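You operate a simulated robot arm through the tools that you are given. There is no shell and no other tool. Be economical: measure what you need, move in short steps, check, and stop when the job is done.

Carry out the task below with a simulated robot arm. There is one attempt and no reset: what you move stays moved.

TASK
Press the white push knob three times.
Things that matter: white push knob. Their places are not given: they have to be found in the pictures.

It is judged by the outcome, as a careful person would: the job done as asked, and still so three seconds after it is handed in. It fails if anything else is knocked over, pushed out of place, dropped, spilled or broken.

THE ROBOT
A 7-joint arm with a two-finger parallel gripper, fixed in place. Base frame: the origin is at the foot of the arm, x ahead of it, y to its left, z up; the work surface is at about z = 0. Lengths are in mm, angles in degrees, forces in N, time in s.
With the tool pointing down near the work surface it reaches from about 220 to 580 mm from the base axis. Its first joint turns from -66.0 to 66.0 degrees. Payload 2.5 kg.
Tool frame: the origin (TCP) lies between the finger pads and is the grasp point; the fingertips stand 23 mm ahead of it; z points along the fingers, y is the line along which they close. The gripper opens to 94 mm. The fingers are 38 mm wide and 10 mm thick; the gripper's body (54 by 96 mm) begins 39 mm behind the TCP.
Orientation is told as [roll, pitch, yaw] about the base's x, y, z axes, in that order, counted from this pose: with the fingers straight down and closing along the base's y, the tool's x points along the base's -x, its y along +y and its z along -z.

THE INTERFACE
- The arm moves only by the tool play_rows. Its argument "targets" is a list of rows, each an object of numbers (a shift or turn left out is 0, a gripper value left out holds the last): "claw": the gripper command, from -1 (shut) to 1 (fully open), values between in proportion; "tx", "ty", "tz": the shift along the base's x, y, z in mm; "wx", "wy", "wz": the turn, a rotation vector about the base's x, y, z in degrees. In form: [{"claw": .., "tx": .., "ty": .., "tz": .., "wx": .., "wy": .., "wz": ..}, ...]. A call has 1 to 10 rows; each row shifts and turns the commanded pose from where the row before left it. A row lasts 0.2 s, in which the tool goes at most 50 mm and 8.6 degrees; a call with a longer step from one row to the next is refused whole, and so is a gripper value outside its range. A pose out of reach is approached as far as the arm can. The call stops where the force on the tool passes 40 N (or 10 N more than at its start, if that is more) or the arm is blocked; 0.2 s more then pass. The fingers move at their own pace (about 108 mm/s each) and stop on an object; they squeeze with about 35 N. The grip force told is the motor's: it shows also when the fingers shut on nothing. Time passes only in rows, and 0.2 s behind the last, so rows that do not move let the fingers close. It gives the time, the measured TCP pose, the force on the tool (base axes), the opening and the grip force at its end, in the units of the frame above (readings bear some noise), and new pictures: "views" is both (left out), scene, wrist or none.
- Cameras (640 x 400 px; columns grow to the right, rows downward): "scene" is fixed at [121.5, -408.8, 543.3]; the picture's right is [0.83, -0.56, 0.00], its down [-0.33, -0.50, -0.80] and it looks along [0.45, 0.66, -0.60] (base axes); focal length 366 px, centre (320, 200). "wrist" rides on the gripper at [-39, 0, -44] in the tool frame; the picture's right is [0.00, -1.00, 0.00], its down [0.97, 0.00, -0.24] and it looks along [0.24, 0.00, 0.97] (tool axes); focal length 218 px, centre (320, 200).
- probe_pixels(camera, pixels): for up to 12 pixels [column, row] of the newest picture of that camera ("zoom" is the newest enlarged one), the place [x, y, z] in the base frame of the surface seen there, good to about 2 mm. No time passes.
- zoom(camera, box): a new picture of the part [left, top, right, bottom] of that camera's present view, enlarged. No time passes.
- sign_off(): hands the job in; it is judged then, once.

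Work in short steps. Measure before you move; look again where a grasp or a placing could have gone wrong, and mend it. You have 60 turns and 120 pictures in all, the two below and enlarged ones among them. Open the gripper and draw the arm clear of the work before you hand the job in, unless the task says otherwise; then end with one line.

The tools are called after "Emit:" as a command line: name --argument value ..., lists and objects as JSON in quotes. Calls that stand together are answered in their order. play_rows: Moves the arm, as the interface text tells. Its arguments: {"type":"object","properties":{"targets":{"type":"array","items":{"type":"object","properties":{"claw":{"type":"number"},"tx":{"type":"number"},"ty":{"type":"number"},"tz":{"type":"number"},"wx":{"type":"number"},"wy":{"type":"number"},"wz":{"type":"number"}}}},"views":{"type":"string","enum":["both","scene","wrist","none"]}},"required":["targets"]} The other tools are called the same way: probe_pixels (camera, pixels) gives the place of the surface under pixels of a picture; zoom (camera, box) takes an enlarged picture of a part of a camera's view; sign_off () hands the job in.

At the start:

```text
time: 0.0
ee_pos: [355.5, -119.6, 206.5]
ee_rot: [0.1, -0.1, 0.0]
ft_force: [1.1, -0.2, -0.4]
width: 94.2
gripper_force: 0.2
```

scene: 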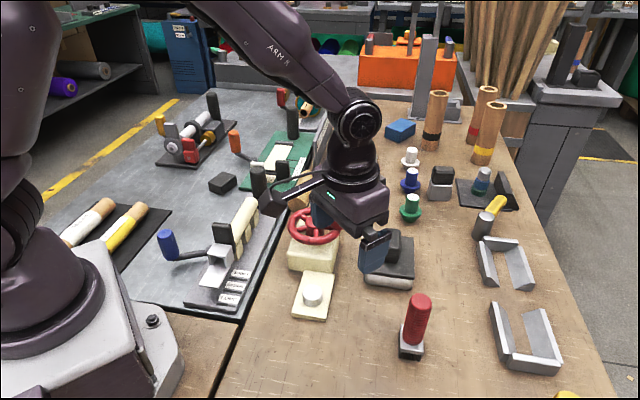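
wrist: 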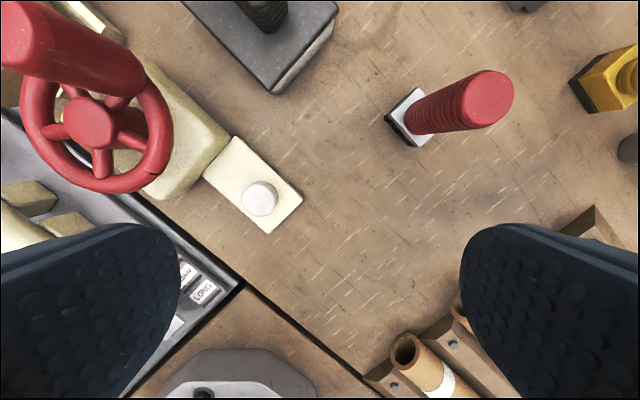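

The white knob on a cream plate shows at scene (313,294) and wrist (260,199); there is also a white peg at scene (410,157). I'll zoom in and probe.

Emit:
zoom --camera "scene" --box '[260, 200, 380, 330]'

Emit:
probe_pixels --camera "wrist" --pixels '[[262, 192], [260, 204], [250, 195], [272, 195], [235, 190], [285, 205], [237, 140], [300, 200], [268, 232], [205, 172], [90, 120], [150, 90]]'

Emit:
probe_pixels --camera "scene" --pixels '[[313, 288], [313, 293], [313, 302], [305, 292], [321, 292], [330, 280], [316, 315], [313, 240], [340, 232], [411, 150]]'

```text
3.08 times, centred on (320, 265) of scene
```

zoom: 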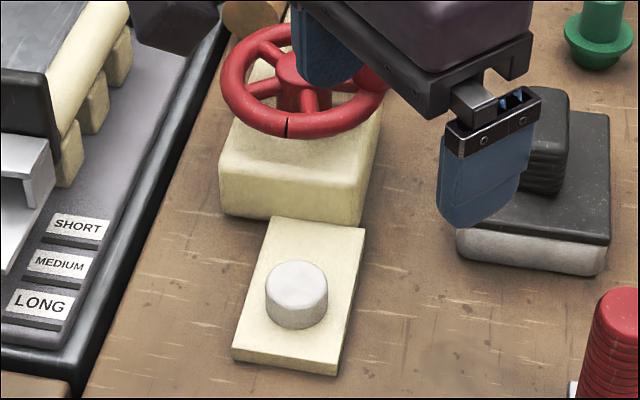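

```text
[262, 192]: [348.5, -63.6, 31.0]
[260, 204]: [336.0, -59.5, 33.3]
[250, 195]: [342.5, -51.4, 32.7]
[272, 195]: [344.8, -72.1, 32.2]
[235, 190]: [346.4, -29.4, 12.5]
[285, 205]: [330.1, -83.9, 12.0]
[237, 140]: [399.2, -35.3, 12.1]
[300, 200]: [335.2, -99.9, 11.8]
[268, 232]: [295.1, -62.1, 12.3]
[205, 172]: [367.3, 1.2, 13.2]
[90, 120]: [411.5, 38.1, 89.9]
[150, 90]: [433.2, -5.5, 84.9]
```

```text
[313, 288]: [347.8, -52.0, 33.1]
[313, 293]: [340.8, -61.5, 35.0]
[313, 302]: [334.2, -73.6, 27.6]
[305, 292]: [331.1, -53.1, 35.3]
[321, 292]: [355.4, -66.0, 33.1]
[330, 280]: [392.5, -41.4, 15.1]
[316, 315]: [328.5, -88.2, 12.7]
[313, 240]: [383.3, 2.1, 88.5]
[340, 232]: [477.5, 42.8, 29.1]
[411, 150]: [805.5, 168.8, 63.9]
```

The knob's top is centred near (342,-61) at z≈33. I'll check the red cylinder by the wheel, at wrist (30,30), as it could obstruct the gripper body.

Emit:
probe_pixels --camera "wrist" --pixels '[[25, 35], [60, 40], [120, 70], [165, 130], [100, 185], [25, 110], [447, 110], [490, 95], [270, 10], [320, 15]]'

Emit:
play_rows --targets '[{"claw": -1}, {"claw": -1}, {"claw": -1, "tx": -7, "ty": 29}, {"claw": -1, "tx": -6.5, "ty": 29.6}, {"claw": -1}]'

```text
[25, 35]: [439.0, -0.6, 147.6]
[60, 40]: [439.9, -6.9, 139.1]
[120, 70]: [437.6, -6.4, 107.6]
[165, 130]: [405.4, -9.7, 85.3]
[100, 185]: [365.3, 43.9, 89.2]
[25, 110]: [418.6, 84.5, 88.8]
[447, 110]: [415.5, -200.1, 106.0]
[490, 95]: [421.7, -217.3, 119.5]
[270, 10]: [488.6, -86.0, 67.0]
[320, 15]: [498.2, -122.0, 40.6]
```

```text
time: 1.2
ee_pos: [343.4, -61.2, 206.6]
ee_rot: [0.0, 0.0, 0.0]
ft_force: [-0.9, -0.1, -0.4]
width: 0.2
gripper_force: 35.0
```

scene: 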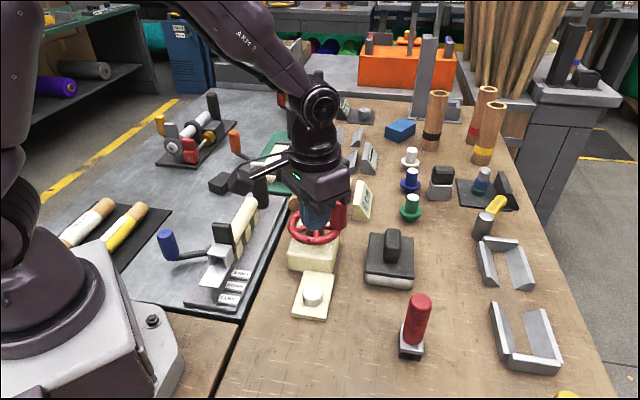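
wrist: 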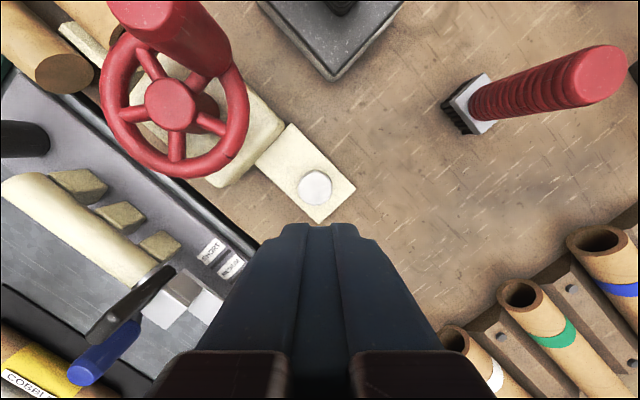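

The closed fingers are over the knob. The wheel rim stays about 16 mm from the gripper body, and its handle at (439,-5) is farther off. I'll descend to about 8 mm above the knob and check.

Emit:
play_rows --targets '[{"tx": -1, "tz": -35}, {"tz": -35}, {"tz": -35}, {"tz": -25}, {"tz": -12}, {}]'

```text
time: 2.6
ee_pos: [341.0, -60.4, 65.4]
ee_rot: [-0.1, 0.0, 0.0]
ft_force: [0.3, -0.9, -0.2]
width: 0.1
gripper_force: 35.3
```

scene: 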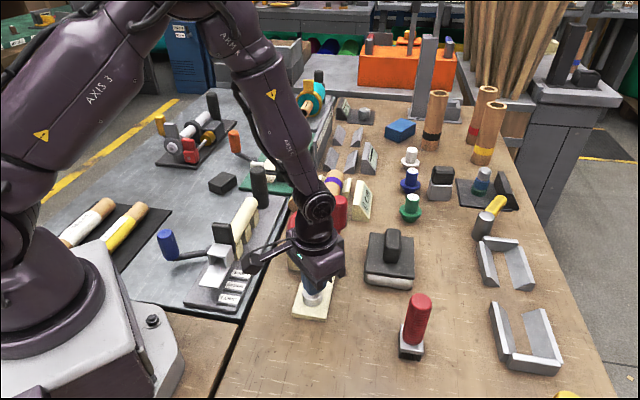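
wrist: 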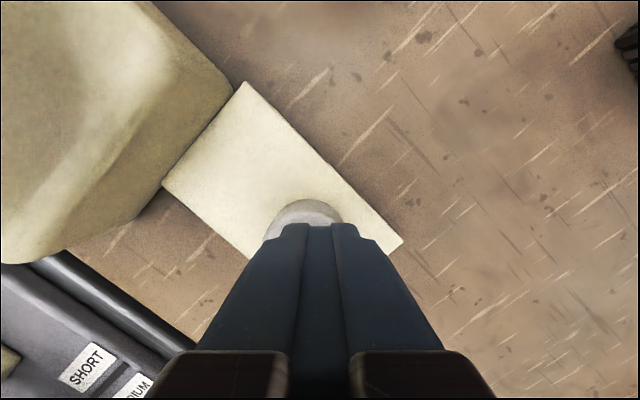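

The tips are just above the knob, which lies a few mm toward +y (wrist column ~303 against 318). I'll shift 3 mm and press down in small steps to feel the contact.

Emit:
play_rows --targets '[{"ty": 3}, {"tz": -4}, {"tz": -3}, {"tz": -2}, {"tz": -2}, {}]'

```text
time: 4.0
ee_pos: [342.3, -58.8, 56.2]
ee_rot: [0.0, -0.1, 0.0]
ft_force: [0.0, -0.2, 0.6]
width: 0.1
gripper_force: 34.7
```

scene: 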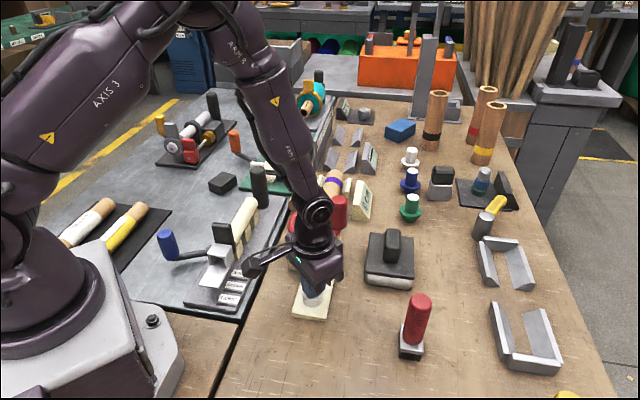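
wrist: 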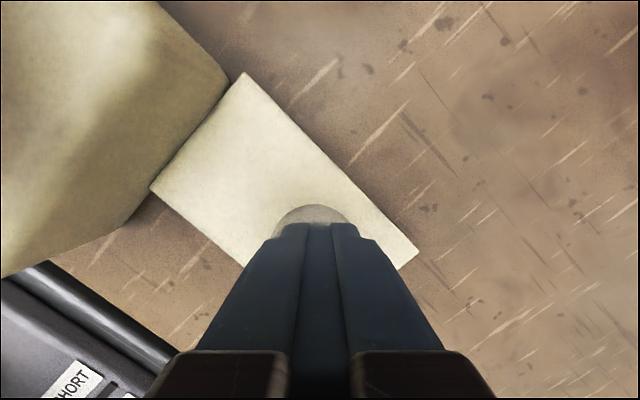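

No contact yet (force ≈0, tips at z≈33). I'll press on in small steps.

Emit:
play_rows --targets '[{"tz": -1.5}, {"tz": -1.5}, {}]' --views "none"

Emit:
play_rows --targets '[{"tz": -1.5}, {"tz": -1.5}, {}]' --views "none"

```text
time: 4.8
ee_pos: [340.5, -58.6, 50.5]
ee_rot: [0.1, 0.0, 0.0]
ft_force: [-1.9, -0.5, 1.9]
width: 0.1
gripper_force: 35.4
```

```text
time: 5.6
ee_pos: [342.0, -59.9, 47.0]
ee_rot: [0.0, 0.0, 0.0]
ft_force: [1.3, 1.5, 3.2]
width: 0.0
gripper_force: 34.7
```

The spring is pushing back (1.9 → 3.2 N). I'll continue toward the stop.

Emit:
play_rows --targets '[{"tz": -1.5}, {"tz": -1.5}, {}]' --views "wrist"

```text
time: 6.4
ee_pos: [341.8, -60.2, 45.1]
ee_rot: [0.0, -0.1, 0.0]
ft_force: [-1.2, 5.6, 21.2]
width: 0.1
gripper_force: 34.7
```

wrist: 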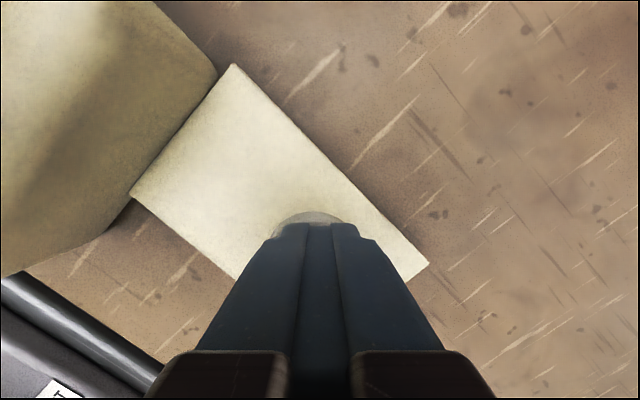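

The force jumped to 21 N at z≈45, so the knob is at its stop: press one is done. I'll rise fully clear and check that the knob springs back.

Emit:
play_rows --targets '[{"tz": 6}, {"tz": 10}, {"tz": 14}, {}, {}]'

Emit:
zoom --camera "scene" --box '[260, 230, 380, 330]'

```text
time: 7.6
ee_pos: [341.0, -60.0, 73.5]
ee_rot: [0.0, 0.0, 0.0]
ft_force: [-0.3, 0.3, -1.0]
width: 0.0
gripper_force: 35.5
```

scene: 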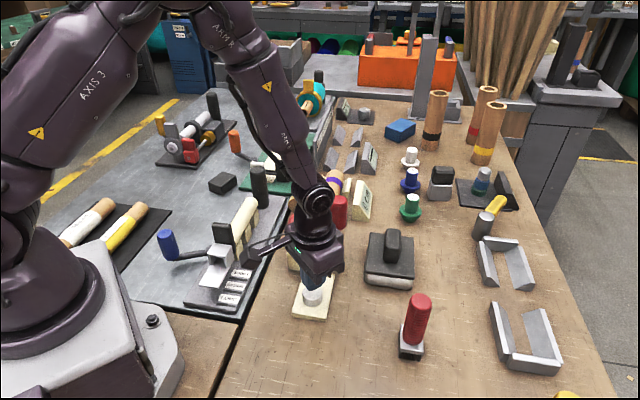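
wrist: 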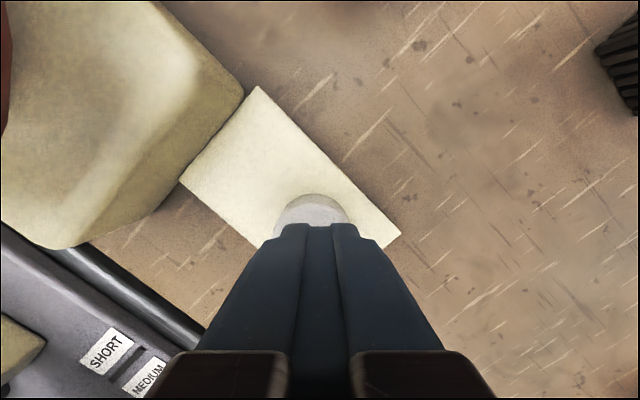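

```text
4.00 times, centred on (320, 280) of scene
```

zoom: 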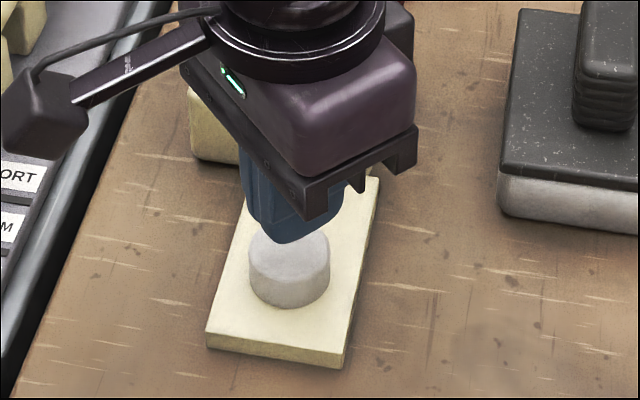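

The knob has sprung back up. Now the second press, going down by the same 30 mm with slow last steps.

Emit:
play_rows --targets '[{"tz": -12}, {"tz": -8}, {"tz": -4}, {"tz": -2}, {"tz": -2}, {"tz": -2}, {}]' --views "none"

```text
time: 9.2
ee_pos: [341.2, -59.0, 45.3]
ee_rot: [-0.1, 0.0, 0.0]
ft_force: [-4.8, 0.0, 15.6]
width: 0.0
gripper_force: 35.0
```

The second press reached the stop (15.6 N at z≈45). I'll release and verify.

Emit:
play_rows --targets '[{"tz": 6}, {"tz": 10}, {"tz": 14}, {}, {}]' --views "wrist"

```text
time: 10.4
ee_pos: [341.0, -59.3, 74.4]
ee_rot: [0.0, 0.1, 0.1]
ft_force: [0.3, 0.1, -0.4]
width: 0.0
gripper_force: 35.2
```

wrist: 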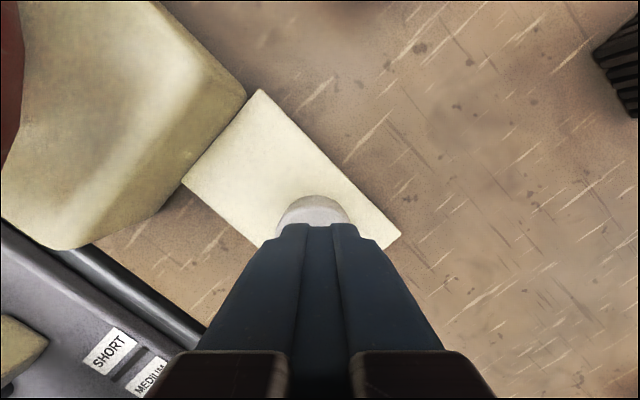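

The knob is up again. Now the third press.

Emit:
play_rows --targets '[{"tz": -12}, {"tz": -8}, {"tz": -4}, {"tz": -2}, {"tz": -2}, {"tz": -2}, {}]' --views "none"

```text
time: 12.0
ee_pos: [342.0, -59.1, 45.7]
ee_rot: [0.0, -0.1, 0.0]
ft_force: [-0.2, 2.5, 15.0]
width: 0.2
gripper_force: 35.1
```

The third press reached the stop (15 N). I'll withdraw straight up, then open the gripper once high and clear.

Emit:
play_rows --targets '[{"tz": 6}, {"tz": 20}, {"tz": 35}, {"tz": 40}, {"tz": 40}, {"tz": 25, "ty": -25, "tx": 5}, {"ty": -30, "tx": 5}, {"claw": 1}, {"claw": 1}, {"claw": 1}]'

Emit:
zoom --camera "scene" --box '[250, 200, 430, 340]'

```text
time: 14.2
ee_pos: [350.9, -115.8, 210.1]
ee_rot: [0.0, 0.0, -0.1]
ft_force: [0.0, 0.5, 0.5]
width: 94.3
gripper_force: 0.0
```

scene: 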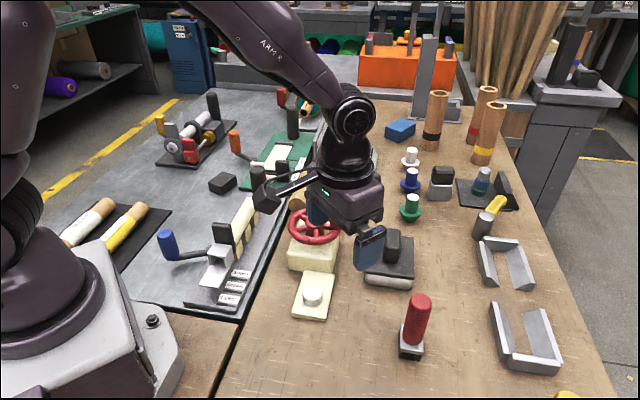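
wrist: 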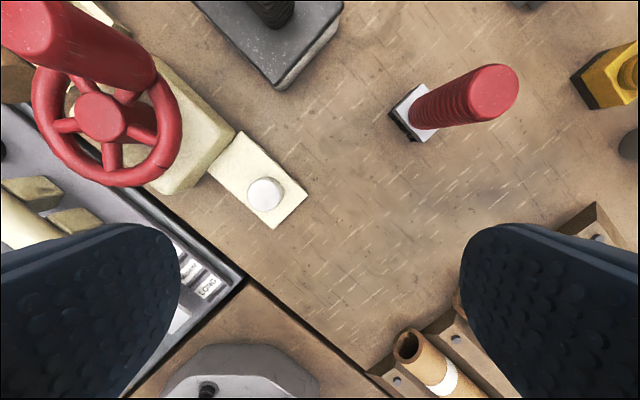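

```text
2.86 times, centred on (340, 270) of scene
```

zoom: 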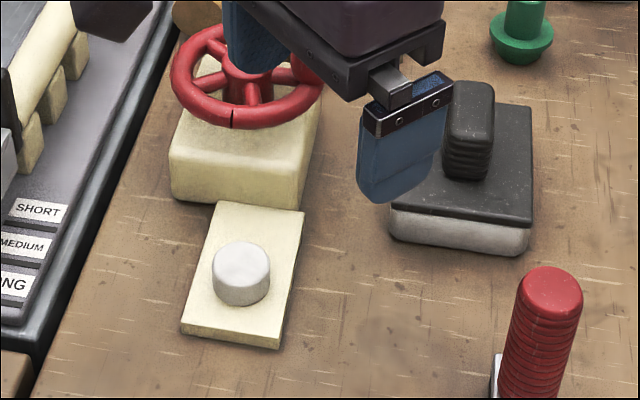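

The knob is back up, everything else is in place, and the gripper is open and clear, so I'm handing it in.

Emit:
sign_off

```text
The job is handed in.
```

I pressed the white push knob three times, each time down to its stop, and let it spring back after each press; nothing else was disturbed.
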